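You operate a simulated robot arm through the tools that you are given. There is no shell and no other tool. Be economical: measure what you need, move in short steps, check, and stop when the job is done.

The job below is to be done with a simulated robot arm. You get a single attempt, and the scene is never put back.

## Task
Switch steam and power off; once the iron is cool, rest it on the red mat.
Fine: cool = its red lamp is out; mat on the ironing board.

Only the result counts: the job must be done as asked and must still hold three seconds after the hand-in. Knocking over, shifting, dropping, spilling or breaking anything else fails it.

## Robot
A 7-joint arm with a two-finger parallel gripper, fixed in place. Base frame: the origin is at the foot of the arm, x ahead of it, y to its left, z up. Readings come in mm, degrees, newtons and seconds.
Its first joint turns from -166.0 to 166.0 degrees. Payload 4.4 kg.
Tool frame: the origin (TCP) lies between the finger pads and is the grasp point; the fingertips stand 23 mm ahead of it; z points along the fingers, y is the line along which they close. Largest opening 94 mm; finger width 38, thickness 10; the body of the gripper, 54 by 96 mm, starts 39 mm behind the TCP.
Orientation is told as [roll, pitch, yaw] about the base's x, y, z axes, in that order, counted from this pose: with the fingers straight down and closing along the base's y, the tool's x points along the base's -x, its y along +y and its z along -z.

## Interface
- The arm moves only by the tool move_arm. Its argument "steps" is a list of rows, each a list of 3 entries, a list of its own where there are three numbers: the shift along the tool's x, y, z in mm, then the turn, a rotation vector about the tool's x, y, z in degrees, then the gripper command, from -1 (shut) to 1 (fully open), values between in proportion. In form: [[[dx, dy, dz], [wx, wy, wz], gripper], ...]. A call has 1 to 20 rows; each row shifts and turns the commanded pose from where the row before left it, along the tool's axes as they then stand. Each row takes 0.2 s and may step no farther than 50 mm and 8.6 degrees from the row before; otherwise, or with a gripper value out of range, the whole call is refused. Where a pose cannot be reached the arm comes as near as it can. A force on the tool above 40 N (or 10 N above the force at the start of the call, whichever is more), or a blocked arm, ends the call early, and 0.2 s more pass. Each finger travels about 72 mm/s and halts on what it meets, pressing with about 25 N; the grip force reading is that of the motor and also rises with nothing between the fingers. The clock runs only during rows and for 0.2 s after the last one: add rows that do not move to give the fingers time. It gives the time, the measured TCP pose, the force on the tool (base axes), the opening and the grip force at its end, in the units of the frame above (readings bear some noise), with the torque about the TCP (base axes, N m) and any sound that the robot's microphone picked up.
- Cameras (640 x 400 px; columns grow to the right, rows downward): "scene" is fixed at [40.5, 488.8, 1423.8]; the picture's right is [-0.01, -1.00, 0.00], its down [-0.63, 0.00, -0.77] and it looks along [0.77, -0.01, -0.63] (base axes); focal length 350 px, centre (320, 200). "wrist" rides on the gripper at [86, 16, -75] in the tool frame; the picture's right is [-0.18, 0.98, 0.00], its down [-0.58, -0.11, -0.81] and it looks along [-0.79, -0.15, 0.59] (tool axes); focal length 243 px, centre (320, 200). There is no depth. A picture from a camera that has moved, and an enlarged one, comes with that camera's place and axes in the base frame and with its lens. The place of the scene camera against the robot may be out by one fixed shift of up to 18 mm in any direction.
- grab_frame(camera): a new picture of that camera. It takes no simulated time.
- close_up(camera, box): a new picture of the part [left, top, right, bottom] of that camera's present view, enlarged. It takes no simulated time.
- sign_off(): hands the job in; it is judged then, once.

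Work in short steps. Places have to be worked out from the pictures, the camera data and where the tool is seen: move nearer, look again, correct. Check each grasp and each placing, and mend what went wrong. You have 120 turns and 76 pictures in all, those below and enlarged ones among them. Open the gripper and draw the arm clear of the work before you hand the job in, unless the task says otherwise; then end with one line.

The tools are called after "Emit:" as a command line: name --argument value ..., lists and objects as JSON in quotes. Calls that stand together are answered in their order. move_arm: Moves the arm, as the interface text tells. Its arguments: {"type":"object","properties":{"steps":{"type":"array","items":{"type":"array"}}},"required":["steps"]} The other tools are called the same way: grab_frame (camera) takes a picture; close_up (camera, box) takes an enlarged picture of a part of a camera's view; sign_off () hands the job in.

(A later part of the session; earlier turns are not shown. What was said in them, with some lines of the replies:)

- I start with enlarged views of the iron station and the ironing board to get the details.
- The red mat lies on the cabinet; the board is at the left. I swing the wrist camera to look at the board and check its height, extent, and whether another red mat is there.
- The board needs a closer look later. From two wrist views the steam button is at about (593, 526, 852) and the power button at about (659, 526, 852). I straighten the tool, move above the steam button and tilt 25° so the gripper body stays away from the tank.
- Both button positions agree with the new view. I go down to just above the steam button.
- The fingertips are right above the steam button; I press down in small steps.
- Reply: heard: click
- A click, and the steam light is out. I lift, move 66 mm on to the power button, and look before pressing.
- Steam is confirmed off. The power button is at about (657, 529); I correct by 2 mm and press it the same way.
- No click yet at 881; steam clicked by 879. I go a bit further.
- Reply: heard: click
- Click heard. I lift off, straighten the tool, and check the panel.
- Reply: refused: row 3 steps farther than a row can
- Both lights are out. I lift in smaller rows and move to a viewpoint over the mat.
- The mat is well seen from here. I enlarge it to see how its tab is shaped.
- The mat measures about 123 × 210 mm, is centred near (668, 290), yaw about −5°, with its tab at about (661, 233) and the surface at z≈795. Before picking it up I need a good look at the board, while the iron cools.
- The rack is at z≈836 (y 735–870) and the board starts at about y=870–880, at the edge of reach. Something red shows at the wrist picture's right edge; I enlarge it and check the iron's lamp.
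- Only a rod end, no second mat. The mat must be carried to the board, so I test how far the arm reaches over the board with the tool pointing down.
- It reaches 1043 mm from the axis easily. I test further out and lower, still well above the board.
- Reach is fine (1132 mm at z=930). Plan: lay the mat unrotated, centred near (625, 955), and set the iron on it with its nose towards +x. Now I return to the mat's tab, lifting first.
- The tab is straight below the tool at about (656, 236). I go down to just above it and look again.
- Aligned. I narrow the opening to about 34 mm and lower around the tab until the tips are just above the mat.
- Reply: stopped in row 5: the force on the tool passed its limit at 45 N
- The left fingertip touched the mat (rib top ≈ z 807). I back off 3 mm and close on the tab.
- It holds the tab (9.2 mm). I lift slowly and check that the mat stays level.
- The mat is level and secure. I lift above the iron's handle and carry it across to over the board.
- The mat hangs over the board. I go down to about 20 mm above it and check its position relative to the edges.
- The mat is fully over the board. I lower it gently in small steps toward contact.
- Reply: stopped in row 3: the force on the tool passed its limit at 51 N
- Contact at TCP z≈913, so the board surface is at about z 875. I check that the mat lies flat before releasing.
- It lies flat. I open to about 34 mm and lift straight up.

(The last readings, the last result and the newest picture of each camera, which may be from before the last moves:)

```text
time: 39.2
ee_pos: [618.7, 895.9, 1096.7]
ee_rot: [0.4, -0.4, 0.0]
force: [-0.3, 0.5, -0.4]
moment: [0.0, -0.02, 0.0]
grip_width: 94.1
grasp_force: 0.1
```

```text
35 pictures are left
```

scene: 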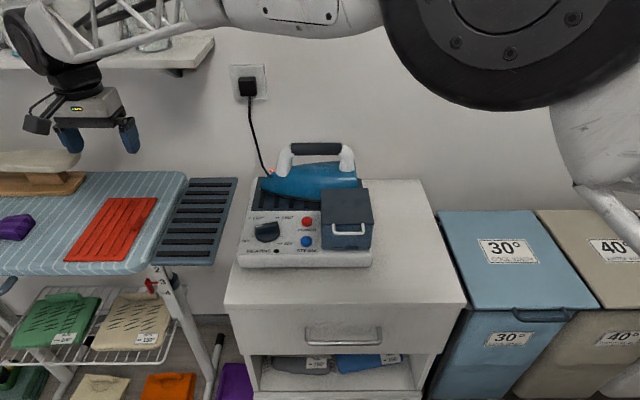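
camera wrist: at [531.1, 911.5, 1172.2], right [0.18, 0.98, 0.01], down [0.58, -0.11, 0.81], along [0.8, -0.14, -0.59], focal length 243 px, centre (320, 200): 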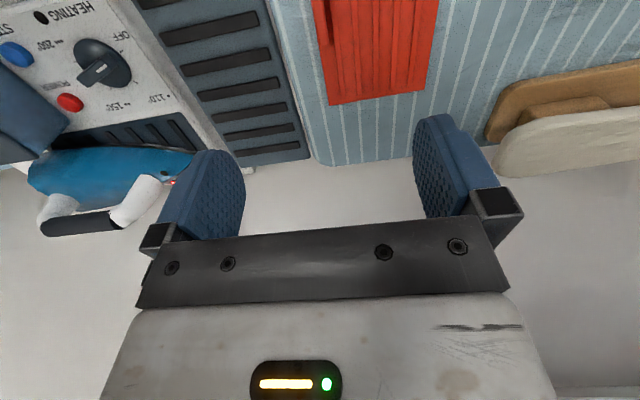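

The mat is in place. The iron's handle bar centre works out to about (779, 505, 984), lying along y. I turn the tool to yaw 90 and move above the handle, watching the lamp.

Emit:
move_arm --steps '[[[0, 0, 0], [0, 0, -8.2], 1], [[0, 0, 0], [0, 0, -8.2], 1], [[0, 0, 0], [0, 0, -8.2], 1], [[0, 0, 0], [0, 0, -8.2], 1], [[0, 0, 0], [0, 0, -8.2], 1], [[0, 0, 0], [0, 0, -8.2], 1], [[0, 0, 0], [0, 0, -8.2], 1], [[0, 0, 0], [0, 0, -8.2], 1], [[0, 0, 0], [0, 0, -8.2], 1], [[0, 0, 0], [0, 0, -8.2], 1], [[0, 0, 0], [0, 0, -8.0], 1], [[0, 0, 0], [0, 0, 0], 1]]'

Emit:
move_arm --steps '[[[42.9, -17.8, 0], [0, 0, 0], 1], [[42.9, -17.8, 0], [0, 0, 0], 1], [[42.9, -17.8, 0], [0, 0, 0], 1], [[42.9, -17.8, 0], [0, 0, 0], 1], [[42.9, -17.8, 0], [0, 0, 0], 1], [[42.9, -17.8, 0], [0, 0, 0], 1], [[42.9, -17.8, 0], [0, 0, 0], 1], [[42.9, -17.8, 0], [0, 0, 0], 1], [[42.9, -17.8, 0], [0, 0, 0], 1], [[0, 0, 0], [0, 0, 0], 1]]'

Emit:
grab_frame --camera "wrist"

Emit:
close_up --camera "scene" --box '[220, 100, 460, 250]'

```text
time: 41.8
ee_pos: [617.8, 895.6, 1096.4]
ee_rot: [-0.2, -0.4, 90.2]
force: [0.3, -0.3, -0.1]
moment: [-0.01, -0.01, 0.0]
grip_width: 94.1
grasp_force: 0.2
```

```text
time: 44.0
ee_pos: [778.3, 509.1, 1094.2]
ee_rot: [-0.4, -0.3, 90.0]
force: [-0.6, 0.0, 0.0]
moment: [0.02, -0.01, -0.03]
grip_width: 93.9
grasp_force: 0.0
```

```text
34 pictures are left
camera wrist: at [761.9, 422.2, 1169.9], right [-0.98, 0.18, 0.0], down [0.1, 0.58, 0.81], along [0.15, 0.8, -0.59], focal length 243 px, centre (320, 200)
```

wrist: 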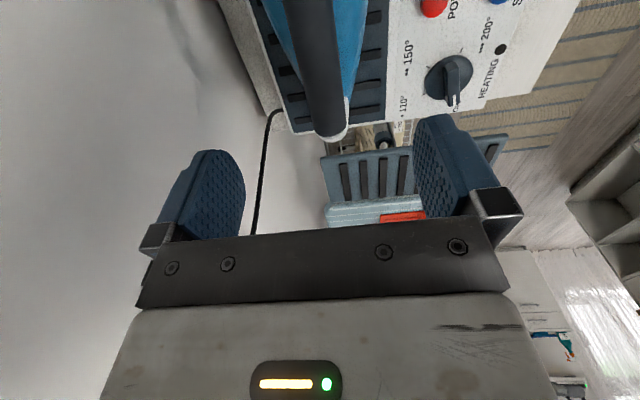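

```text
2.67 times, centred on (340, 175) of scene
camera zoom: at [40.5, 488.8, 1423.8], right [-0.01, -1.0, 0.0], down [-0.63, 0.0, -0.77], along [0.77, -0.01, -0.63], focal length 933 px, centre (267, 267)
```

zoom: 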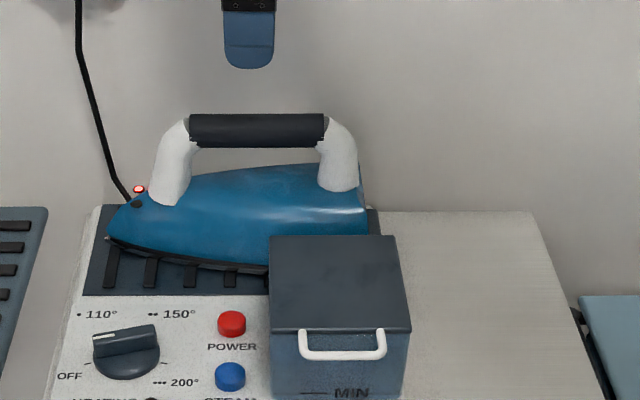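

The lamp is still lit. The handle is straight below (x≈780, parallel to y), so I lower open fingers around the bar, without closing, and wait there.

Emit:
move_arm --steps '[[[-2, -1.7, 36], [0, 0, 0], 1], [[0, 0, 36], [0, 0, 0], 1], [[0, 0, 24], [0, 0, 0], 1], [[0, 0, 10], [0, 0, 0], 1], [[0, 0, 0], [0, 0, 0], 1]]'

Emit:
grab_frame --camera "wrist"

Emit:
close_up --camera "scene" --box '[220, 100, 460, 250]'

```text
time: 45.2
ee_pos: [780.9, 512.3, 991.7]
ee_rot: [-0.3, -0.3, 90.1]
force: [-0.1, -0.2, 1.5]
moment: [0.03, -0.01, -0.02]
grip_width: 94.0
grasp_force: 0.1
```

```text
32 pictures are left
camera wrist: at [762.7, 425.9, 1066.4], right [-0.98, 0.18, 0.0], down [0.1, 0.58, 0.81], along [0.15, 0.8, -0.58], focal length 243 px, centre (320, 200)
```

wrist: 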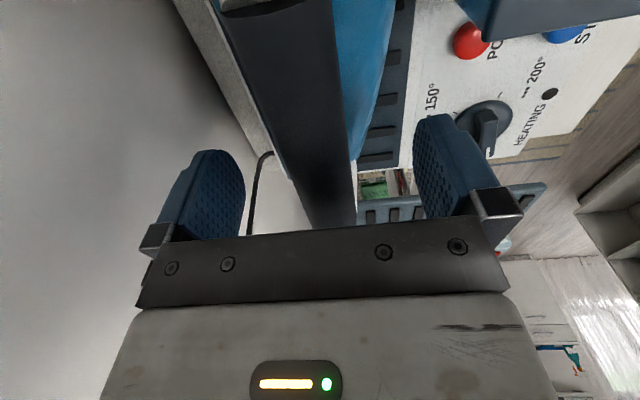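

```text
2.67 times, centred on (340, 175) of scene
camera zoom: at [40.5, 488.8, 1423.8], right [-0.01, -1.0, 0.0], down [-0.63, 0.0, -0.77], along [0.77, -0.01, -0.63], focal length 933 px, centre (267, 267)
```

zoom: 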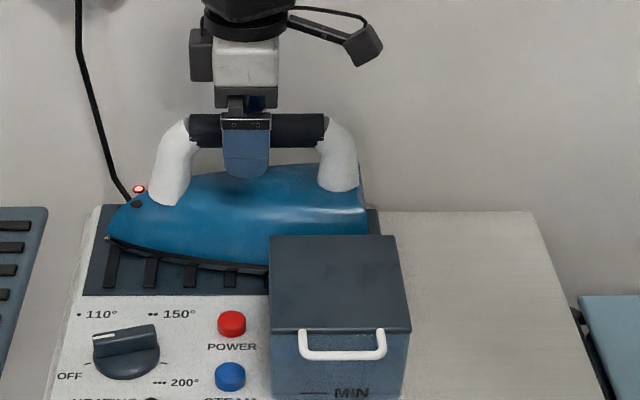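

The fingers straddle the bar well and the lamp is still on. I wait without moving.

Emit:
move_arm --steps '[[[0, 0, 0], [0, 0, 0], 1], [[0, 0, 0], [0, 0, 0], 1], [[0, 0, 0], [0, 0, 0], 1], [[0, 0, 0], [0, 0, 0], 1], [[0, 0, 0], [0, 0, 0], 1], [[0, 0, 0], [0, 0, 0], 1], [[0, 0, 0], [0, 0, 0], 1], [[0, 0, 0], [0, 0, 0], 1], [[0, 0, 0], [0, 0, 0], 1], [[0, 0, 0], [0, 0, 0], 1], [[0, 0, 0], [0, 0, 0], 1], [[0, 0, 0], [0, 0, 0], 1], [[0, 0, 0], [0, 0, 0], 1], [[0, 0, 0], [0, 0, 0], 1], [[0, 0, 0], [0, 0, 0], 1], [[0, 0, 0], [0, 0, 0], 1], [[0, 0, 0], [0, 0, 0], 1], [[0, 0, 0], [0, 0, 0], 1], [[0, 0, 0], [0, 0, 0], 1], [[0, 0, 0], [0, 0, 0], 1]]'

Emit:
move_arm --steps '[[[0, 0, 0], [0, 0, 0], 1], [[0, 0, 0], [0, 0, 0], 1], [[0, 0, 0], [0, 0, 0], 1], [[0, 0, 0], [0, 0, 0], 1], [[0, 0, 0], [0, 0, 0], 1], [[0, 0, 0], [0, 0, 0], 1], [[0, 0, 0], [0, 0, 0], 1], [[0, 0, 0], [0, 0, 0], 1], [[0, 0, 0], [0, 0, 0], 1], [[0, 0, 0], [0, 0, 0], 1], [[0, 0, 0], [0, 0, 0], 1], [[0, 0, 0], [0, 0, 0], 1], [[0, 0, 0], [0, 0, 0], 1], [[0, 0, 0], [0, 0, 0], 1], [[0, 0, 0], [0, 0, 0], 1], [[0, 0, 0], [0, 0, 0], 1], [[0, 0, 0], [0, 0, 0], 1], [[0, 0, 0], [0, 0, 0], 1], [[0, 0, 0], [0, 0, 0], 1], [[0, 0, 0], [0, 0, 0], 1]]'

Emit:
move_arm --steps '[[[0, 0, 0], [0, 0, 0], 1], [[0, 0, 0], [0, 0, 0], 1], [[0, 0, 0], [0, 0, 0], 1], [[0, 0, 0], [0, 0, 0], 1], [[0, 0, 0], [0, 0, 0], 1], [[0, 0, 0], [0, 0, 0], 1], [[0, 0, 0], [0, 0, 0], 1], [[0, 0, 0], [0, 0, 0], 1], [[0, 0, 0], [0, 0, 0], 1], [[0, 0, 0], [0, 0, 0], 1], [[0, 0, 0], [0, 0, 0], 1], [[0, 0, 0], [0, 0, 0], 1], [[0, 0, 0], [0, 0, 0], 1], [[0, 0, 0], [0, 0, 0], 1], [[0, 0, 0], [0, 0, 0], 1], [[0, 0, 0], [0, 0, 0], 1], [[0, 0, 0], [0, 0, 0], 1], [[0, 0, 0], [0, 0, 0], 1], [[0, 0, 0], [0, 0, 0], 1], [[0, 0, 0], [0, 0, 0], 1]]'

Emit:
close_up --camera "scene" --box '[220, 100, 460, 250]'

```text
time: 49.4
ee_pos: [780.4, 512.9, 990.9]
ee_rot: [-0.3, -0.5, 89.9]
force: [-0.6, 0.0, -0.3]
moment: [0.02, 0.0, 0.01]
grip_width: 94.2
grasp_force: 0.1
```

```text
time: 53.6
ee_pos: [780.6, 513.0, 990.4]
ee_rot: [-0.3, -0.3, 90.0]
force: [0.5, -0.9, 0.5]
moment: [0.02, -0.04, -0.01]
grip_width: 94.4
grasp_force: 0.1
```

```text
time: 57.8
ee_pos: [779.9, 512.7, 992.3]
ee_rot: [-0.3, -0.4, 90.0]
force: [-0.4, 0.5, 0.4]
moment: [0.01, 0.0, 0.01]
grip_width: 94.0
grasp_force: 0.1
```

```text
2.67 times, centred on (340, 175) of scene
camera zoom: at [40.5, 488.8, 1423.8], right [-0.01, -1.0, 0.0], down [-0.63, 0.0, -0.77], along [0.77, -0.01, -0.63], focal length 933 px, centre (267, 267)
```

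zoom: 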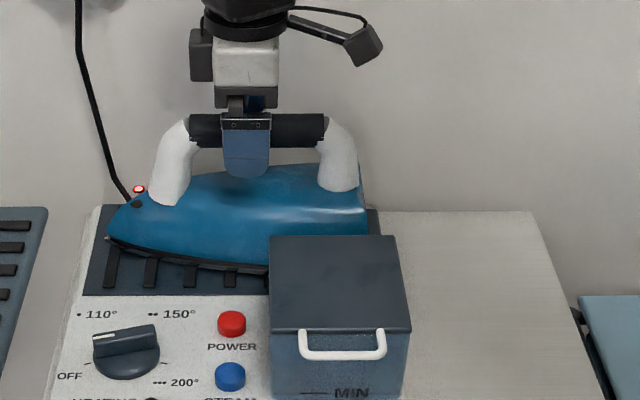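

Lamp still lit at 58 s. I keep waiting.

Emit:
move_arm --steps '[[[0, 0, 0], [0, 0, 0], 1], [[0, 0, 0], [0, 0, 0], 1], [[0, 0, 0], [0, 0, 0], 1], [[0, 0, 0], [0, 0, 0], 1], [[0, 0, 0], [0, 0, 0], 1], [[0, 0, 0], [0, 0, 0], 1], [[0, 0, 0], [0, 0, 0], 1], [[0, 0, 0], [0, 0, 0], 1], [[0, 0, 0], [0, 0, 0], 1], [[0, 0, 0], [0, 0, 0], 1], [[0, 0, 0], [0, 0, 0], 1], [[0, 0, 0], [0, 0, 0], 1], [[0, 0, 0], [0, 0, 0], 1], [[0, 0, 0], [0, 0, 0], 1], [[0, 0, 0], [0, 0, 0], 1], [[0, 0, 0], [0, 0, 0], 1], [[0, 0, 0], [0, 0, 0], 1], [[0, 0, 0], [0, 0, 0], 1], [[0, 0, 0], [0, 0, 0], 1], [[0, 0, 0], [0, 0, 0], 1]]'

Emit:
move_arm --steps '[[[0, 0, 0], [0, 0, 0], 1], [[0, 0, 0], [0, 0, 0], 1], [[0, 0, 0], [0, 0, 0], 1], [[0, 0, 0], [0, 0, 0], 1], [[0, 0, 0], [0, 0, 0], 1], [[0, 0, 0], [0, 0, 0], 1], [[0, 0, 0], [0, 0, 0], 1], [[0, 0, 0], [0, 0, 0], 1], [[0, 0, 0], [0, 0, 0], 1], [[0, 0, 0], [0, 0, 0], 1], [[0, 0, 0], [0, 0, 0], 1], [[0, 0, 0], [0, 0, 0], 1], [[0, 0, 0], [0, 0, 0], 1], [[0, 0, 0], [0, 0, 0], 1], [[0, 0, 0], [0, 0, 0], 1], [[0, 0, 0], [0, 0, 0], 1], [[0, 0, 0], [0, 0, 0], 1], [[0, 0, 0], [0, 0, 0], 1], [[0, 0, 0], [0, 0, 0], 1], [[0, 0, 0], [0, 0, 0], 1]]'

Emit:
move_arm --steps '[[[0, 0, 0], [0, 0, 0], 1], [[0, 0, 0], [0, 0, 0], 1], [[0, 0, 0], [0, 0, 0], 1], [[0, 0, 0], [0, 0, 0], 1], [[0, 0, 0], [0, 0, 0], 1], [[0, 0, 0], [0, 0, 0], 1], [[0, 0, 0], [0, 0, 0], 1], [[0, 0, 0], [0, 0, 0], 1], [[0, 0, 0], [0, 0, 0], 1], [[0, 0, 0], [0, 0, 0], 1], [[0, 0, 0], [0, 0, 0], 1], [[0, 0, 0], [0, 0, 0], 1], [[0, 0, 0], [0, 0, 0], 1], [[0, 0, 0], [0, 0, 0], 1], [[0, 0, 0], [0, 0, 0], 1], [[0, 0, 0], [0, 0, 0], 1], [[0, 0, 0], [0, 0, 0], 1], [[0, 0, 0], [0, 0, 0], 1], [[0, 0, 0], [0, 0, 0], 1], [[0, 0, 0], [0, 0, 0], 1]]'

Emit:
move_arm --steps '[[[0, 0, 0], [0, 0, 0], 1], [[0, 0, 0], [0, 0, 0], 1], [[0, 0, 0], [0, 0, 0], 1], [[0, 0, 0], [0, 0, 0], 1], [[0, 0, 0], [0, 0, 0], 1], [[0, 0, 0], [0, 0, 0], 1], [[0, 0, 0], [0, 0, 0], 1], [[0, 0, 0], [0, 0, 0], 1], [[0, 0, 0], [0, 0, 0], 1], [[0, 0, 0], [0, 0, 0], 1], [[0, 0, 0], [0, 0, 0], 1], [[0, 0, 0], [0, 0, 0], 1], [[0, 0, 0], [0, 0, 0], 1], [[0, 0, 0], [0, 0, 0], 1], [[0, 0, 0], [0, 0, 0], 1], [[0, 0, 0], [0, 0, 0], 1], [[0, 0, 0], [0, 0, 0], 1], [[0, 0, 0], [0, 0, 0], 1], [[0, 0, 0], [0, 0, 0], 1], [[0, 0, 0], [0, 0, 0], 1]]'

Emit:
move_arm --steps '[[[0, 0, 0], [0, 0, 0], 1], [[0, 0, 0], [0, 0, 0], 1], [[0, 0, 0], [0, 0, 0], 1], [[0, 0, 0], [0, 0, 0], 1], [[0, 0, 0], [0, 0, 0], 1], [[0, 0, 0], [0, 0, 0], 1], [[0, 0, 0], [0, 0, 0], 1], [[0, 0, 0], [0, 0, 0], 1], [[0, 0, 0], [0, 0, 0], 1], [[0, 0, 0], [0, 0, 0], 1], [[0, 0, 0], [0, 0, 0], 1], [[0, 0, 0], [0, 0, 0], 1], [[0, 0, 0], [0, 0, 0], 1], [[0, 0, 0], [0, 0, 0], 1], [[0, 0, 0], [0, 0, 0], 1], [[0, 0, 0], [0, 0, 0], 1], [[0, 0, 0], [0, 0, 0], 1], [[0, 0, 0], [0, 0, 0], 1], [[0, 0, 0], [0, 0, 0], 1], [[0, 0, 0], [0, 0, 0], 1]]'

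Emit:
close_up --camera "scene" --box '[220, 100, 460, 250]'

```text
time: 62.0
ee_pos: [780.0, 513.2, 990.8]
ee_rot: [-0.3, -0.4, 90.0]
force: [0.3, -0.2, 0.4]
moment: [0.0, -0.03, 0.0]
grip_width: 93.8
grasp_force: 0.0
```

```text
time: 66.2
ee_pos: [780.2, 512.8, 989.6]
ee_rot: [-0.2, -0.4, 89.9]
force: [-0.1, -0.7, -0.7]
moment: [0.0, 0.02, 0.0]
grip_width: 93.9
grasp_force: 0.0
```

```text
time: 70.4
ee_pos: [779.6, 513.8, 990.6]
ee_rot: [-0.2, -0.3, 90.0]
force: [-0.6, 0.5, 0.2]
moment: [0.03, 0.0, 0.01]
grip_width: 93.8
grasp_force: 0.0
```

```text
time: 74.6
ee_pos: [780.1, 512.5, 990.3]
ee_rot: [-0.3, -0.3, 90.1]
force: [0.3, 0.3, 0.5]
moment: [0.0, 0.0, -0.01]
grip_width: 93.8
grasp_force: 0.2
```

```text
time: 78.8
ee_pos: [779.5, 512.8, 989.9]
ee_rot: [-0.4, -0.5, 90.0]
force: [-0.8, -0.7, -0.6]
moment: [0.0, -0.01, -0.01]
grip_width: 93.9
grasp_force: 0.0
```

```text
2.67 times, centred on (340, 175) of scene
camera zoom: at [40.5, 488.8, 1423.8], right [-0.01, -1.0, 0.0], down [-0.63, 0.0, -0.77], along [0.77, -0.01, -0.63], focal length 933 px, centre (267, 267)
```

zoom: 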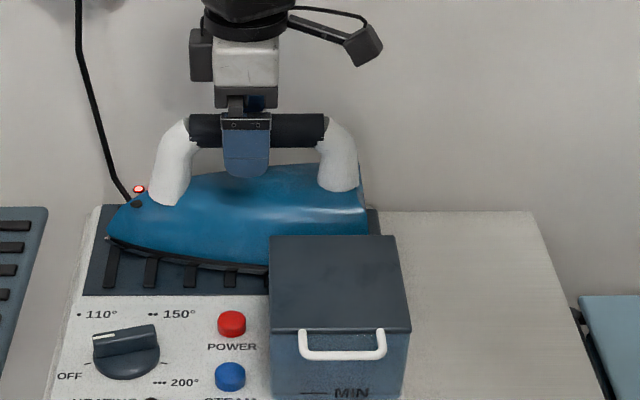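

Still lit at 79 s. I wait longer.

Emit:
move_arm --steps '[[[0, 0, 0], [0, 0, 0], 1], [[0, 0, 0], [0, 0, 0], 1], [[0, 0, 0], [0, 0, 0], 1], [[0, 0, 0], [0, 0, 0], 1], [[0, 0, 0], [0, 0, 0], 1], [[0, 0, 0], [0, 0, 0], 1], [[0, 0, 0], [0, 0, 0], 1], [[0, 0, 0], [0, 0, 0], 1], [[0, 0, 0], [0, 0, 0], 1], [[0, 0, 0], [0, 0, 0], 1], [[0, 0, 0], [0, 0, 0], 1], [[0, 0, 0], [0, 0, 0], 1], [[0, 0, 0], [0, 0, 0], 1], [[0, 0, 0], [0, 0, 0], 1], [[0, 0, 0], [0, 0, 0], 1], [[0, 0, 0], [0, 0, 0], 1], [[0, 0, 0], [0, 0, 0], 1], [[0, 0, 0], [0, 0, 0], 1], [[0, 0, 0], [0, 0, 0], 1], [[0, 0, 0], [0, 0, 0], 1]]'

Emit:
move_arm --steps '[[[0, 0, 0], [0, 0, 0], 1], [[0, 0, 0], [0, 0, 0], 1], [[0, 0, 0], [0, 0, 0], 1], [[0, 0, 0], [0, 0, 0], 1], [[0, 0, 0], [0, 0, 0], 1], [[0, 0, 0], [0, 0, 0], 1], [[0, 0, 0], [0, 0, 0], 1], [[0, 0, 0], [0, 0, 0], 1], [[0, 0, 0], [0, 0, 0], 1], [[0, 0, 0], [0, 0, 0], 1], [[0, 0, 0], [0, 0, 0], 1], [[0, 0, 0], [0, 0, 0], 1], [[0, 0, 0], [0, 0, 0], 1], [[0, 0, 0], [0, 0, 0], 1], [[0, 0, 0], [0, 0, 0], 1], [[0, 0, 0], [0, 0, 0], 1], [[0, 0, 0], [0, 0, 0], 1], [[0, 0, 0], [0, 0, 0], 1], [[0, 0, 0], [0, 0, 0], 1], [[0, 0, 0], [0, 0, 0], 1]]'

Emit:
move_arm --steps '[[[0, 0, 0], [0, 0, 0], 1], [[0, 0, 0], [0, 0, 0], 1], [[0, 0, 0], [0, 0, 0], 1], [[0, 0, 0], [0, 0, 0], 1], [[0, 0, 0], [0, 0, 0], 1], [[0, 0, 0], [0, 0, 0], 1], [[0, 0, 0], [0, 0, 0], 1], [[0, 0, 0], [0, 0, 0], 1], [[0, 0, 0], [0, 0, 0], 1], [[0, 0, 0], [0, 0, 0], 1], [[0, 0, 0], [0, 0, 0], 1], [[0, 0, 0], [0, 0, 0], 1], [[0, 0, 0], [0, 0, 0], 1], [[0, 0, 0], [0, 0, 0], 1], [[0, 0, 0], [0, 0, 0], 1], [[0, 0, 0], [0, 0, 0], 1], [[0, 0, 0], [0, 0, 0], 1], [[0, 0, 0], [0, 0, 0], 1], [[0, 0, 0], [0, 0, 0], 1], [[0, 0, 0], [0, 0, 0], 1]]'

Emit:
move_arm --steps '[[[0, 0, 0], [0, 0, 0], 1], [[0, 0, 0], [0, 0, 0], 1], [[0, 0, 0], [0, 0, 0], 1], [[0, 0, 0], [0, 0, 0], 1], [[0, 0, 0], [0, 0, 0], 1], [[0, 0, 0], [0, 0, 0], 1], [[0, 0, 0], [0, 0, 0], 1], [[0, 0, 0], [0, 0, 0], 1], [[0, 0, 0], [0, 0, 0], 1], [[0, 0, 0], [0, 0, 0], 1], [[0, 0, 0], [0, 0, 0], 1], [[0, 0, 0], [0, 0, 0], 1], [[0, 0, 0], [0, 0, 0], 1], [[0, 0, 0], [0, 0, 0], 1], [[0, 0, 0], [0, 0, 0], 1], [[0, 0, 0], [0, 0, 0], 1], [[0, 0, 0], [0, 0, 0], 1], [[0, 0, 0], [0, 0, 0], 1], [[0, 0, 0], [0, 0, 0], 1], [[0, 0, 0], [0, 0, 0], 1]]'

Emit:
move_arm --steps '[[[0, 0, 0], [0, 0, 0], 1], [[0, 0, 0], [0, 0, 0], 1], [[0, 0, 0], [0, 0, 0], 1], [[0, 0, 0], [0, 0, 0], 1], [[0, 0, 0], [0, 0, 0], 1], [[0, 0, 0], [0, 0, 0], 1], [[0, 0, 0], [0, 0, 0], 1], [[0, 0, 0], [0, 0, 0], 1], [[0, 0, 0], [0, 0, 0], 1], [[0, 0, 0], [0, 0, 0], 1], [[0, 0, 0], [0, 0, 0], 1], [[0, 0, 0], [0, 0, 0], 1], [[0, 0, 0], [0, 0, 0], 1], [[0, 0, 0], [0, 0, 0], 1], [[0, 0, 0], [0, 0, 0], 1], [[0, 0, 0], [0, 0, 0], 1], [[0, 0, 0], [0, 0, 0], 1], [[0, 0, 0], [0, 0, 0], 1], [[0, 0, 0], [0, 0, 0], 1], [[0, 0, 0], [0, 0, 0], 1]]'

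Emit:
close_up --camera "scene" --box '[250, 150, 350, 220]'

```text
time: 83.0
ee_pos: [780.0, 511.8, 991.0]
ee_rot: [-0.4, -0.5, 90.1]
force: [0.4, -0.1, -0.8]
moment: [-0.03, -0.01, 0.02]
grip_width: 93.9
grasp_force: 0.2
```

```text
time: 87.2
ee_pos: [781.0, 513.2, 990.6]
ee_rot: [-0.2, -0.4, 90.0]
force: [-0.5, 0.1, 0.3]
moment: [0.01, 0.0, 0.0]
grip_width: 93.9
grasp_force: 0.1
```

```text
time: 91.4
ee_pos: [780.4, 512.7, 991.1]
ee_rot: [-0.2, -0.5, 90.0]
force: [0.0, 0.1, 0.2]
moment: [0.01, 0.01, -0.02]
grip_width: 93.7
grasp_force: 0.0
```

```text
time: 95.6
ee_pos: [780.5, 513.3, 991.6]
ee_rot: [-0.4, -0.4, 90.0]
force: [0.0, 0.4, -0.8]
moment: [-0.03, -0.01, 0.0]
grip_width: 94.0
grasp_force: 0.0
```

```text
time: 99.8
ee_pos: [779.2, 512.8, 989.7]
ee_rot: [-0.3, -0.5, 90.0]
force: [0.0, 0.1, -0.5]
moment: [0.0, 0.04, 0.01]
grip_width: 93.8
grasp_force: 0.1
```

```text
5.71 times, centred on (300, 185) of scene
camera zoom: at [40.5, 488.8, 1423.8], right [-0.01, -1.0, 0.0], down [-0.63, 0.0, -0.77], along [0.77, -0.01, -0.63], focal length 1999 px, centre (434, 286)
```

zoom: 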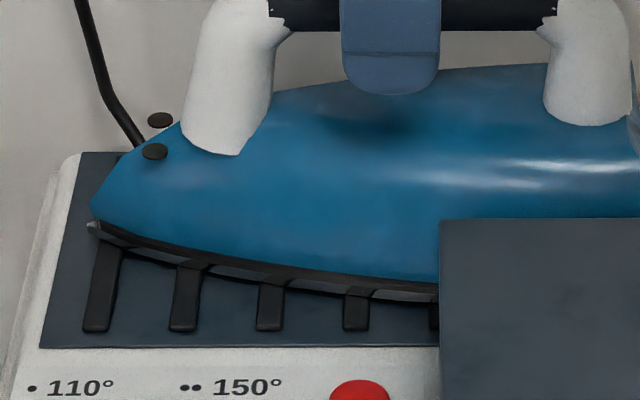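

The lamp has gone out at about 100 s. I close on the handle.

Emit:
move_arm --steps '[[[0, 0, 0], [0, 0, 0], 0.5], [[0, 0, 0], [0, 0, 0], 0], [[0, 0, 0], [0, 0, 0], -0.5], [[0, 0, 0], [0, 0, 0], -1], [[0, 0, 0], [0, 0, 0], -1], [[0, 0, 0], [0, 0, 0], -1]]'

Emit:
grab_frame --camera "wrist"

```text
time: 101.2
ee_pos: [779.7, 512.9, 990.7]
ee_rot: [-0.3, -0.4, 90.0]
force: [6.4, 2.3, 0.8]
moment: [0.03, -0.13, -0.01]
grip_width: 31.1
grasp_force: 24.9
```

```text
27 pictures are left
camera wrist: at [762.8, 425.9, 1066.4], right [-0.98, 0.18, 0.0], down [0.1, 0.58, 0.81], along [0.15, 0.8, -0.58], focal length 243 px, centre (320, 200)
```

wrist: 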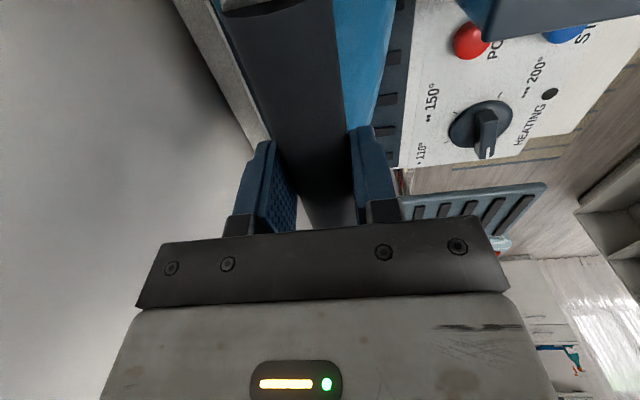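

Gripped at 31 mm with a small lateral force. I lift in small steps and check.

Emit:
move_arm --steps '[[[0, 0, -3], [0, 0, 0], -1], [[0, 0, -5], [0, 0, 0], -1], [[0, 0, -10], [0, 0, 0], -1], [[0, 0, -15], [0, 0, 0], -1], [[0, 0, 0], [0, 0, 0], -1]]'

Emit:
close_up --camera "scene" --box '[220, 100, 420, 250]'

```text
time: 102.4
ee_pos: [781.5, 513.6, 1021.9]
ee_rot: [-0.3, -0.4, 90.0]
force: [-0.2, -0.3, -12.9]
moment: [0.06, 0.05, 0.01]
grip_width: 30.5
grasp_force: 25.0
```

```text
2.67 times, centred on (320, 175) of scene
camera zoom: at [40.5, 488.8, 1423.8], right [-0.01, -1.0, 0.0], down [-0.63, 0.0, -0.77], along [0.77, -0.01, -0.63], focal length 933 px, centre (320, 267)
```

zoom: 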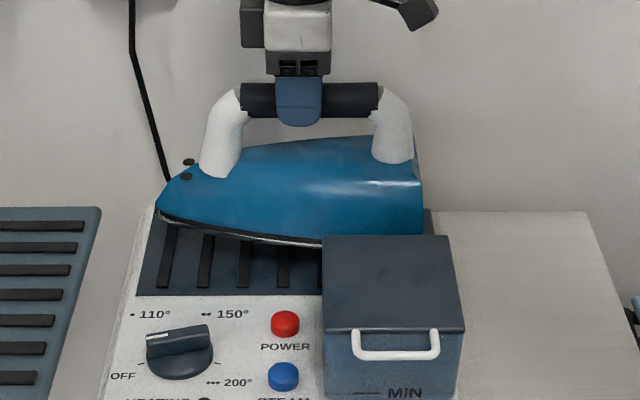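

Lifted cleanly, about 1.3 kg and well balanced. I raise it higher and carry it over the board.

Emit:
move_arm --steps '[[[0, 0, -25], [0, 0, 0], -1], [[0, 0, -35], [0, 0, 0], -1], [[0, 0, -35], [0, 0, 0], -1], [[0, 0, 0], [0, 0, 0], -1]]'

Emit:
move_arm --steps '[[[-15, 6, 0], [0, 0, 0], -1], [[-25, 10, 0], [0, 0, 0], -1], [[-36, 14.6, 0], [0, 0, 0], -1], [[-36, 14.6, 0], [0, 0, 0], -1], [[-36, 14.6, 0], [0, 0, 0], -1], [[-36, 14.6, 0], [0, 0, 0], -1], [[-36, 14.6, 0], [0, 0, 0], -1], [[-36, 14.6, 0], [0, 0, 0], -1], [[-36, 14.6, 0], [0, 0, 0], -1], [[-36, 14.6, 0], [0, 0, 0], -1], [[-36, 14.6, 0], [0, 0, 0], -1], [[-36, 14.6, 0], [0, 0, 0], -1], [[-25, 10, 0], [0, 0, 0], -1], [[-16, 5.5, 0], [0, 0, 0], -1], [[0, 0, 0], [0, 0, 0], -1]]'

Emit:
grab_frame --camera "scene"

```text
time: 103.4
ee_pos: [779.1, 510.5, 1118.0]
ee_rot: [-0.2, -0.4, 90.0]
force: [-0.3, 0.3, -12.9]
moment: [0.08, 0.0, -0.02]
grip_width: 30.8
grasp_force: 24.7
```

```text
time: 106.6
ee_pos: [603.5, 952.8, 1119.4]
ee_rot: [-0.3, -0.4, 90.0]
force: [0.1, -0.6, -12.9]
moment: [0.07, 0.04, 0.04]
grip_width: 30.8
grasp_force: 25.0
```

```text
25 pictures are left
```

scene: 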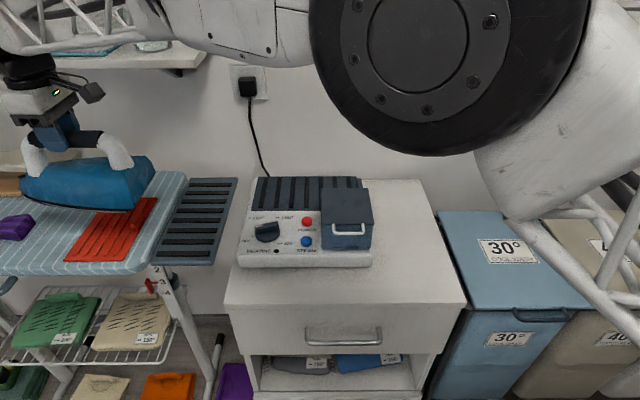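

The iron hangs well over the mat. I rotate it 90° so that its nose points to +x along the mat.

Emit:
move_arm --steps '[[[0, 0, 0], [0, 0, 4], -1], [[0, 0, 0], [0, 0, 8], -1], [[0, 0, 0], [0, 0, 8], -1], [[0, 0, 0], [0, 0, 8], -1], [[0, 0, 0], [0, 0, 8], -1], [[0, 0, 0], [0, 0, 8], -1], [[0, 0, 0], [0, 0, 8], -1], [[0, 0, 0], [0, 0, 8], -1], [[0, 0, 0], [0, 0, 8], -1], [[0, 0, 0], [0, 0, 8], -1], [[0, 0, 0], [0, 0, 8], -1], [[0, 0, 0], [0, 0, 6], -1], [[0, 0, 0], [0, 0, 0], -1]]'

Emit:
grab_frame --camera "scene"

Emit:
grab_frame --camera "wrist"

```text
time: 109.4
ee_pos: [602.7, 954.2, 1118.1]
ee_rot: [0.3, -0.4, 0.0]
force: [-0.7, -0.5, -12.3]
moment: [-0.01, -0.09, -0.03]
grip_width: 31.0
grasp_force: 24.4
```

```text
24 pictures are left
```

scene: 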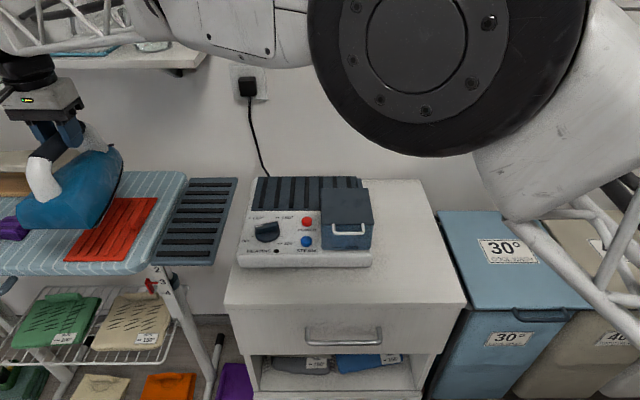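

```text
23 pictures are left
camera wrist: at [514.8, 969.8, 1194.2], right [0.18, 0.98, 0.01], down [0.58, -0.11, 0.81], along [0.8, -0.14, -0.59], focal length 243 px, centre (320, 200)
```

wrist: 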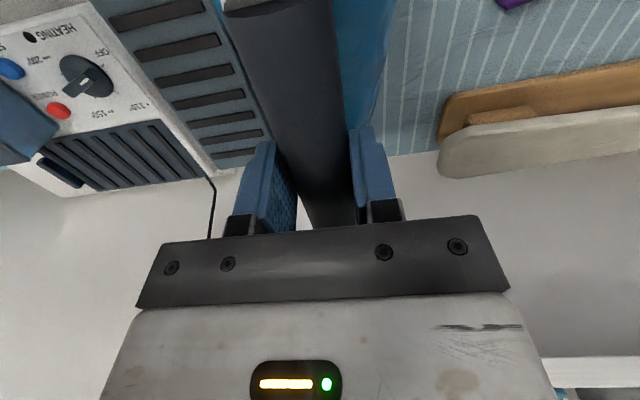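

Orientation is right. I lower to about 30 mm above the mat and check alignment in the scene view.

Emit:
move_arm --steps '[[[0, 0, 20], [0, 0, 0], -1], [[0, 0, 25], [0, 0, 0], -1], [[0, 0, 20], [0, 0, 0], -1], [[0, 0, 0], [0, 0, 0], -1]]'

Emit:
close_up --camera "scene" --box '[0, 120, 200, 290]'

```text
time: 110.4
ee_pos: [602.4, 954.2, 1054.3]
ee_rot: [0.4, -0.2, -0.1]
force: [-0.1, 0.3, -13.0]
moment: [-0.04, -0.06, 0.01]
grip_width: 30.9
grasp_force: 25.3
```

```text
2.35 times, centred on (100, 205) of scene
camera zoom: at [40.5, 488.8, 1423.8], right [-0.01, -1.0, 0.0], down [-0.63, 0.0, -0.77], along [0.77, -0.01, -0.63], focal length 823 px, centre (838, 188)
```

zoom: 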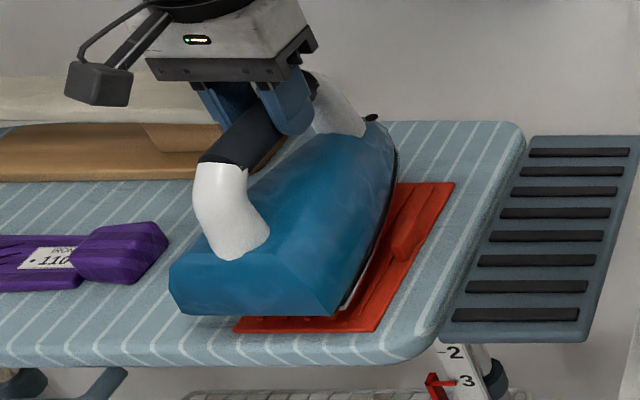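

Sole is about 45 mm above the mat and aligned: heel y≈897–1016 against mat y≈891–1013, just clear of the tab. I shift 4 mm forward and 2 mm away from the tab and lower further, then look.

Emit:
move_arm --steps '[[[-4, 2, 12], [0, 0, 0], -1], [[0, 0, 10], [0, 0, 0], -1], [[0, 0, 0], [0, 0, 0], -1]]'

Emit:
close_up --camera "scene" --box '[40, 140, 180, 280]'

```text
time: 111.2
ee_pos: [606.8, 956.3, 1033.0]
ee_rot: [0.3, -0.4, -0.1]
force: [-0.3, 0.2, -13.1]
moment: [0.0, -0.03, 0.0]
grip_width: 30.8
grasp_force: 25.5
```

```text
2.86 times, centred on (110, 210) of scene
camera zoom: at [40.5, 488.8, 1423.8], right [-0.01, -1.0, 0.0], down [-0.63, 0.0, -0.77], along [0.77, -0.01, -0.63], focal length 999 px, centre (920, 171)
```

zoom: 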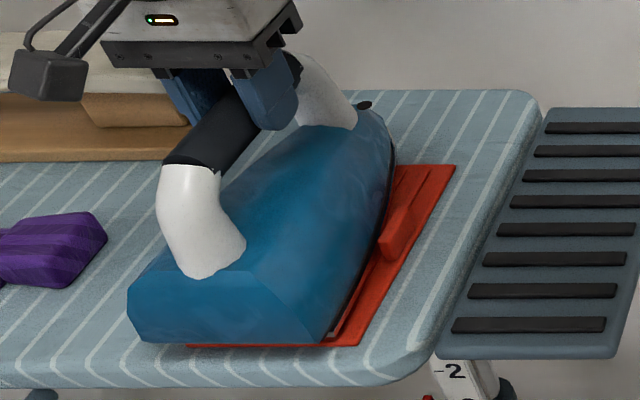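

The iron passes close to the tab, so I enlarge that spot before lowering further.

Emit:
close_up --camera "scene" --box '[95, 170, 165, 235]'

```text
6.15 times, centred on (130, 202) of scene
camera zoom: at [40.5, 488.8, 1423.8], right [-0.01, -1.0, 0.0], down [-0.63, 0.0, -0.77], along [0.77, -0.01, -0.63], focal length 2153 px, centre (1489, 185)
```

zoom: 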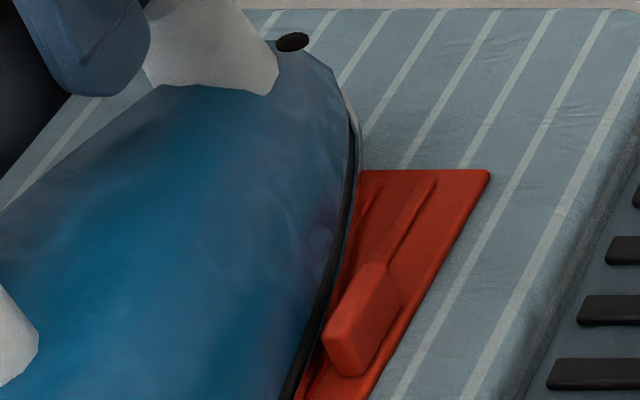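

Projecting the remaining 23 mm down, the sole edge would come very near the tab. I shift 10 mm away (+y) and lower in small steps.

Emit:
move_arm --steps '[[[0, 10, 0], [0, 0, 0], -1], [[0, 0, 6], [0, 0, 0], -1], [[0, 0, 5], [0, 0, 0], -1], [[0, 0, 0], [0, 0, 0], -1]]'

Emit:
close_up --camera "scene" --box '[55, 160, 175, 275]'

```text
time: 112.2
ee_pos: [605.4, 967.8, 1026.8]
ee_rot: [0.7, -0.5, -0.1]
force: [7.0, 11.8, 33.4]
moment: [0.28, -0.05, 0.01]
grip_width: 30.7
grasp_force: 24.8
```

```text
3.48 times, centred on (115, 218) of scene
camera zoom: at [40.5, 488.8, 1423.8], right [-0.01, -1.0, 0.0], down [-0.63, 0.0, -0.77], along [0.77, -0.01, -0.63], focal length 1217 px, centre (1033, 139)
```

zoom: 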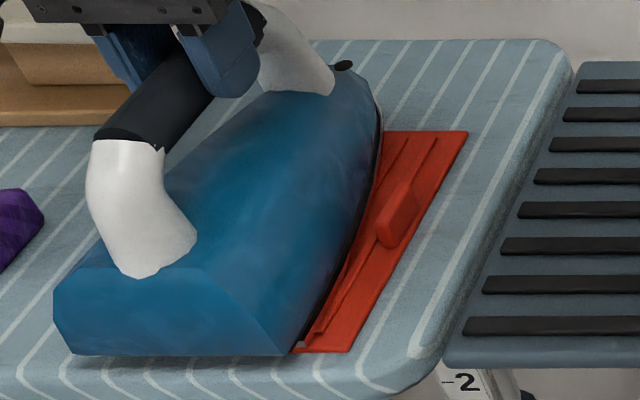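

It is already in contact with the mat (33 N), sooner than I reckoned, and sits too far toward +y. I lift it slightly off, shift back 8 mm towards the tab, and look again.

Emit:
move_arm --steps '[[[0, 0, -8], [0, 0, 0], -1], [[0, -8, 0], [0, 0, 0], -1], [[0, 0, 0], [0, 0, 0], -1]]'

Emit:
close_up --camera "scene" --box '[55, 160, 175, 275]'

```text
time: 113.0
ee_pos: [605.5, 958.1, 1028.9]
ee_rot: [0.3, -0.4, 0.0]
force: [1.6, 8.4, 8.8]
moment: [0.06, 0.86, -0.37]
grip_width: 30.9
grasp_force: 25.0
```

```text
3.48 times, centred on (115, 218) of scene
camera zoom: at [40.5, 488.8, 1423.8], right [-0.01, -1.0, 0.0], down [-0.63, 0.0, -0.77], along [0.77, -0.01, -0.63], focal length 1217 px, centre (1033, 139)
```

zoom: 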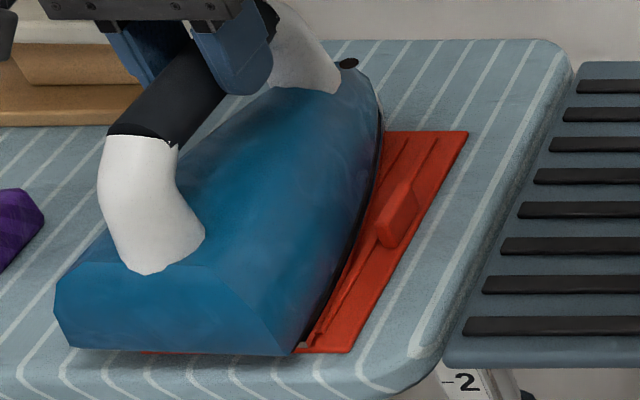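

Still touching, so I lift 15 mm clear to see whether the iron hangs level.

Emit:
move_arm --steps '[[[0, 0, -8], [0, 0, 0], -1], [[0, 0, -8], [0, 0, 0], -1], [[0, 0, 0], [0, 0, 0], -1], [[0, 0, 0], [0, 0, 0], -1]]'

Emit:
close_up --camera "scene" --box '[40, 130, 180, 275]'

```text
time: 114.0
ee_pos: [604.6, 958.5, 1045.2]
ee_rot: [0.4, -0.3, 0.0]
force: [0.1, -0.6, -13.7]
moment: [-0.07, -0.06, -0.02]
grip_width: 30.6
grasp_force: 25.1
```

```text
2.76 times, centred on (110, 202) of scene
camera zoom: at [40.5, 488.8, 1423.8], right [-0.01, -1.0, 0.0], down [-0.63, 0.0, -0.77], along [0.77, -0.01, -0.63], focal length 965 px, centre (899, 193)
```

zoom: 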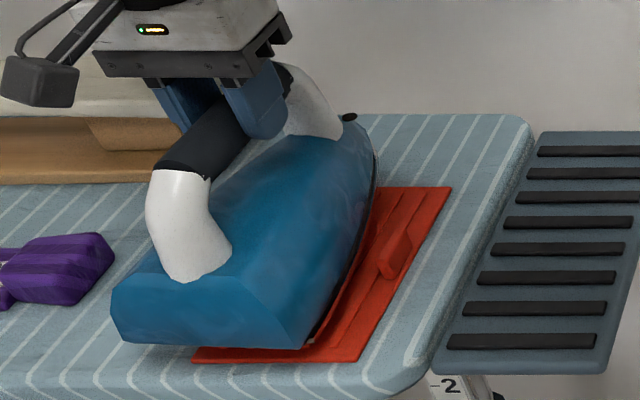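

The iron may have twisted a little in the grip while I shifted it in contact. I check the bar's direction with the wrist camera.

Emit:
grab_frame --camera "wrist"

```text
16 pictures are left
camera wrist: at [518.3, 974.0, 1120.4], right [0.18, 0.98, 0.01], down [0.58, -0.11, 0.81], along [0.8, -0.14, -0.59], focal length 243 px, centre (320, 200)
```

wrist: 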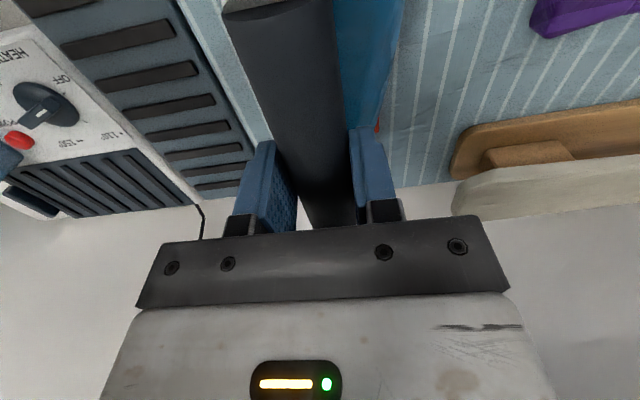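

The bar is still aligned with the tool, and the mat's far-left corner, seen at y≈1010, confirms the mat spans y≈891–1012. So the iron is nearly centred. I move it 5.5 mm from the tab, then lower it straight down to contact.

Emit:
move_arm --steps '[[[-1, 5.5, 0], [0, 0, 0], -1], [[0, 0, 8], [0, 0, 0], -1], [[0, 0, 4], [0, 0, 0], -1], [[0, 0, 3], [0, 0, 0], -1], [[0, 0, 0], [0, 0, 0], -1]]'

```text
time: 115.2
ee_pos: [607.6, 963.4, 1029.6]
ee_rot: [0.4, -0.4, -0.1]
force: [0.6, 0.5, -12.1]
moment: [-0.06, -0.06, -0.01]
grip_width: 30.8
grasp_force: 25.1
```

Not yet in contact at 1029.6; I go down in 1.5 mm steps.

Emit:
move_arm --steps '[[[0, 0, 1.5], [0, 0, 0], -1], [[0, 0, 1.5], [0, 0, 0], -1], [[0, 0, 0], [0, 0, 0], -1]]'

```text
time: 116.0
ee_pos: [607.0, 962.9, 1029.1]
ee_rot: [0.6, -0.4, 0.0]
force: [2.4, 4.8, 3.2]
moment: [-0.21, 0.61, -0.18]
grip_width: 30.6
grasp_force: 24.5
```

Contact, with the mat carrying the weight mainly at the rear right corner (a tilt under 1°). I look once before releasing to make sure it is not on the tab.

Emit:
close_up --camera "scene" --box '[55, 160, 175, 275]'

```text
3.48 times, centred on (115, 218) of scene
camera zoom: at [40.5, 488.8, 1423.8], right [-0.01, -1.0, 0.0], down [-0.63, 0.0, -0.77], along [0.77, -0.01, -0.63], focal length 1217 px, centre (1033, 139)
```

zoom: 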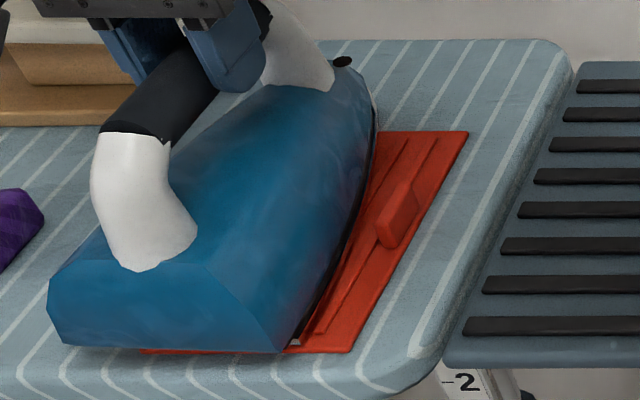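

The tab is clear by about 14 mm while the left side overhangs, so there is room. I lift fully clear, shift 8 mm toward the tab, level the small tilt, and lower again.

Emit:
move_arm --steps '[[[0, 0, -10], [0, 0, 0], -1], [[0, 0, -6], [0, 0, 0], -1], [[0, -8, 0], [0.4, 0.4, 0], -1], [[0, 0, 8], [0, 0, 0], -1], [[0, 0, 5], [0, 0, 0], -1], [[0, 0, 0], [0, 0, 0], -1]]'

```text
time: 117.4
ee_pos: [607.1, 956.0, 1029.4]
ee_rot: [-0.1, 0.1, 0.0]
force: [0.2, 0.3, -12.1]
moment: [-0.03, -0.07, 0.02]
grip_width: 30.7
grasp_force: 25.0
```

Emit:
move_arm --steps '[[[0, 0, 1.5], [0, 0, 0], -1], [[0, 0, 1.5], [0, 0, 0], -1], [[0, 0, 0], [0, 0, 0], -1]]'

Emit:
close_up --camera "scene" --box '[55, 160, 175, 275]'

```text
time: 118.2
ee_pos: [606.7, 956.9, 1028.5]
ee_rot: [0.1, 0.0, 0.0]
force: [-2.2, 2.4, 0.0]
moment: [-0.24, -0.07, -0.03]
grip_width: 30.8
grasp_force: 24.5
```

```text
3.48 times, centred on (115, 218) of scene
camera zoom: at [40.5, 488.8, 1423.8], right [-0.01, -1.0, 0.0], down [-0.63, 0.0, -0.77], along [0.77, -0.01, -0.63], focal length 1217 px, centre (1033, 139)
```

zoom: 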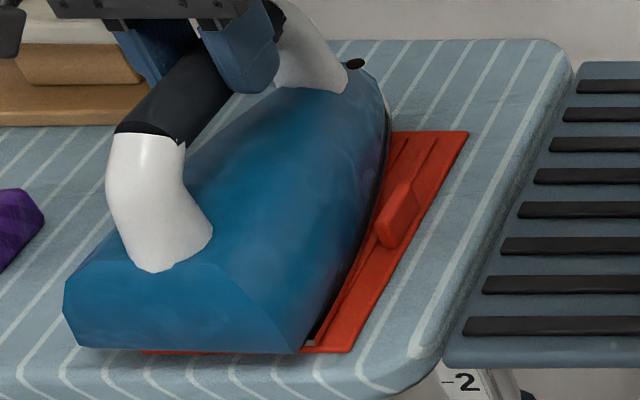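

The mat carries the whole weight (net force 0) and the tab is clear. I open the gripper gradually and look.

Emit:
move_arm --steps '[[[0, 0, 0], [0, 0, 0], -0.3], [[0, 0, 0], [0, 0, 0], 0], [[0, 0, 0], [0, 0, 0], 0.4], [[0, 0, 0], [0, 0, 0], 0.8], [[0, 0, 0], [0, 0, 0], 0.8]]'

Emit:
move_arm --steps '[[[0, 0, -15], [0, 0, 0], 0.8], [[0, 0, -40], [0, 0, 0], 0.8], [[0, 0, -45], [0, 0, 0], 0.8], [[0, 0, -45], [0, 0, 0], 0.8], [[0, 0, 0], [0, 0, 0], 0.8]]'

Emit:
grab_frame --camera "wrist"

Emit:
close_up --camera "scene" --box '[20, 130, 180, 280]'

```text
time: 119.4
ee_pos: [605.9, 955.3, 1026.8]
ee_rot: [0.0, 0.1, 0.0]
force: [1.3, -0.1, -0.3]
moment: [0.0, 0.02, -0.03]
grip_width: 84.7
grasp_force: 0.0
```

```text
time: 120.6
ee_pos: [607.2, 956.5, 1170.7]
ee_rot: [-0.1, 0.1, 0.0]
force: [0.2, 0.7, -0.3]
moment: [-0.01, 0.0, 0.0]
grip_width: 84.7
grasp_force: 0.1
```

```text
13 pictures are left
camera wrist: at [519.8, 972.8, 1246.8], right [0.18, 0.98, 0.0], down [0.58, -0.11, 0.81], along [0.79, -0.15, -0.59], focal length 243 px, centre (320, 200)
```

wrist: 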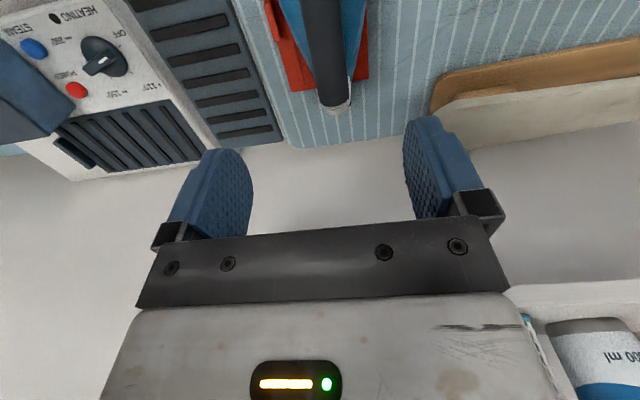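

```text
2.67 times, centred on (100, 205) of scene
camera zoom: at [40.5, 488.8, 1423.8], right [-0.01, -1.0, 0.0], down [-0.63, 0.0, -0.77], along [0.77, -0.01, -0.63], focal length 933 px, centre (907, 187)
```

zoom: 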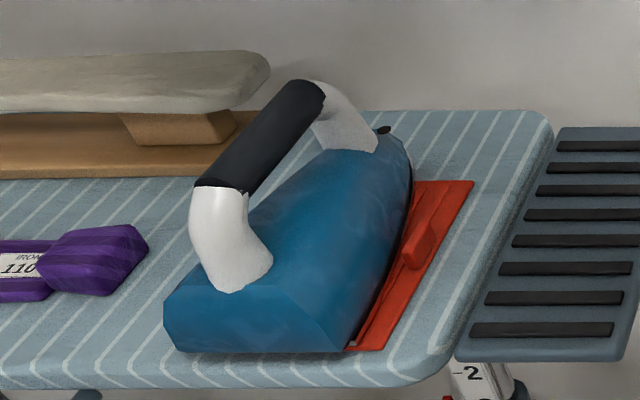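

From above, the iron sits centred on the mat, upright and clear of the tab. I draw the arm back from the shelf and the board, then take a final check.

Emit:
move_arm --steps '[[[40, 0, 0], [0, 0, 0], 0.8], [[40, 0, 0], [0, 0, 0], 0.8], [[40, 0, 0], [0, 0, 0], 0.8], [[30, -35, 0], [0, 0, 0], 0.8], [[10, -45, 0], [0, 0, 0], 0.8], [[0, -45, 0], [0, 0, 0], 0.8], [[0, -45, 0], [0, 0, 0], 0.8], [[0, -45, 0], [0, 0, 0], 0.8], [[0, -45, 0], [0, 0, 0], 0.8], [[0, -45, 0], [0, 0, 0], 0.8], [[0, 0, 0], [0, 0, 0], 0.8]]'

Emit:
grab_frame --camera "scene"

Emit:
close_up --camera "scene" --box '[20, 130, 180, 280]'

```text
time: 123.0
ee_pos: [449.6, 649.7, 1173.1]
ee_rot: [-0.1, 0.1, -0.1]
force: [0.4, 0.1, 0.1]
moment: [0.0, -0.02, 0.0]
grip_width: 84.5
grasp_force: 0.1
```

```text
11 pictures are left
```

scene: 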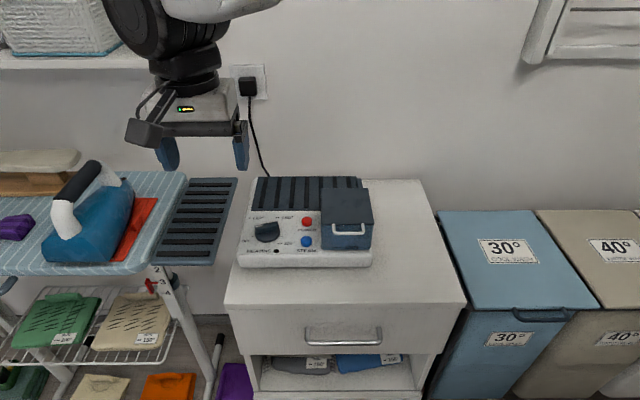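

```text
2.67 times, centred on (100, 205) of scene
camera zoom: at [40.5, 488.8, 1423.8], right [-0.01, -1.0, 0.0], down [-0.63, 0.0, -0.77], along [0.77, -0.01, -0.63], focal length 933 px, centre (907, 187)
```

zoom: 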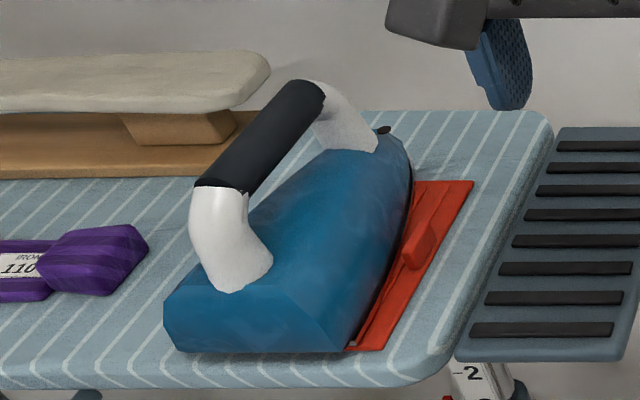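

Both buttons are off, the lamp is out, and the iron rests steadily on the red mat on the ironing board with the arm clear, so I hand the job in.

Emit:
sign_off

```text
The job is handed in.
```

I switched steam and power off, waited until the iron's red lamp went out, laid the red mat on the ironing board, and rested the iron on it; its ends stick out slightly past the mat.
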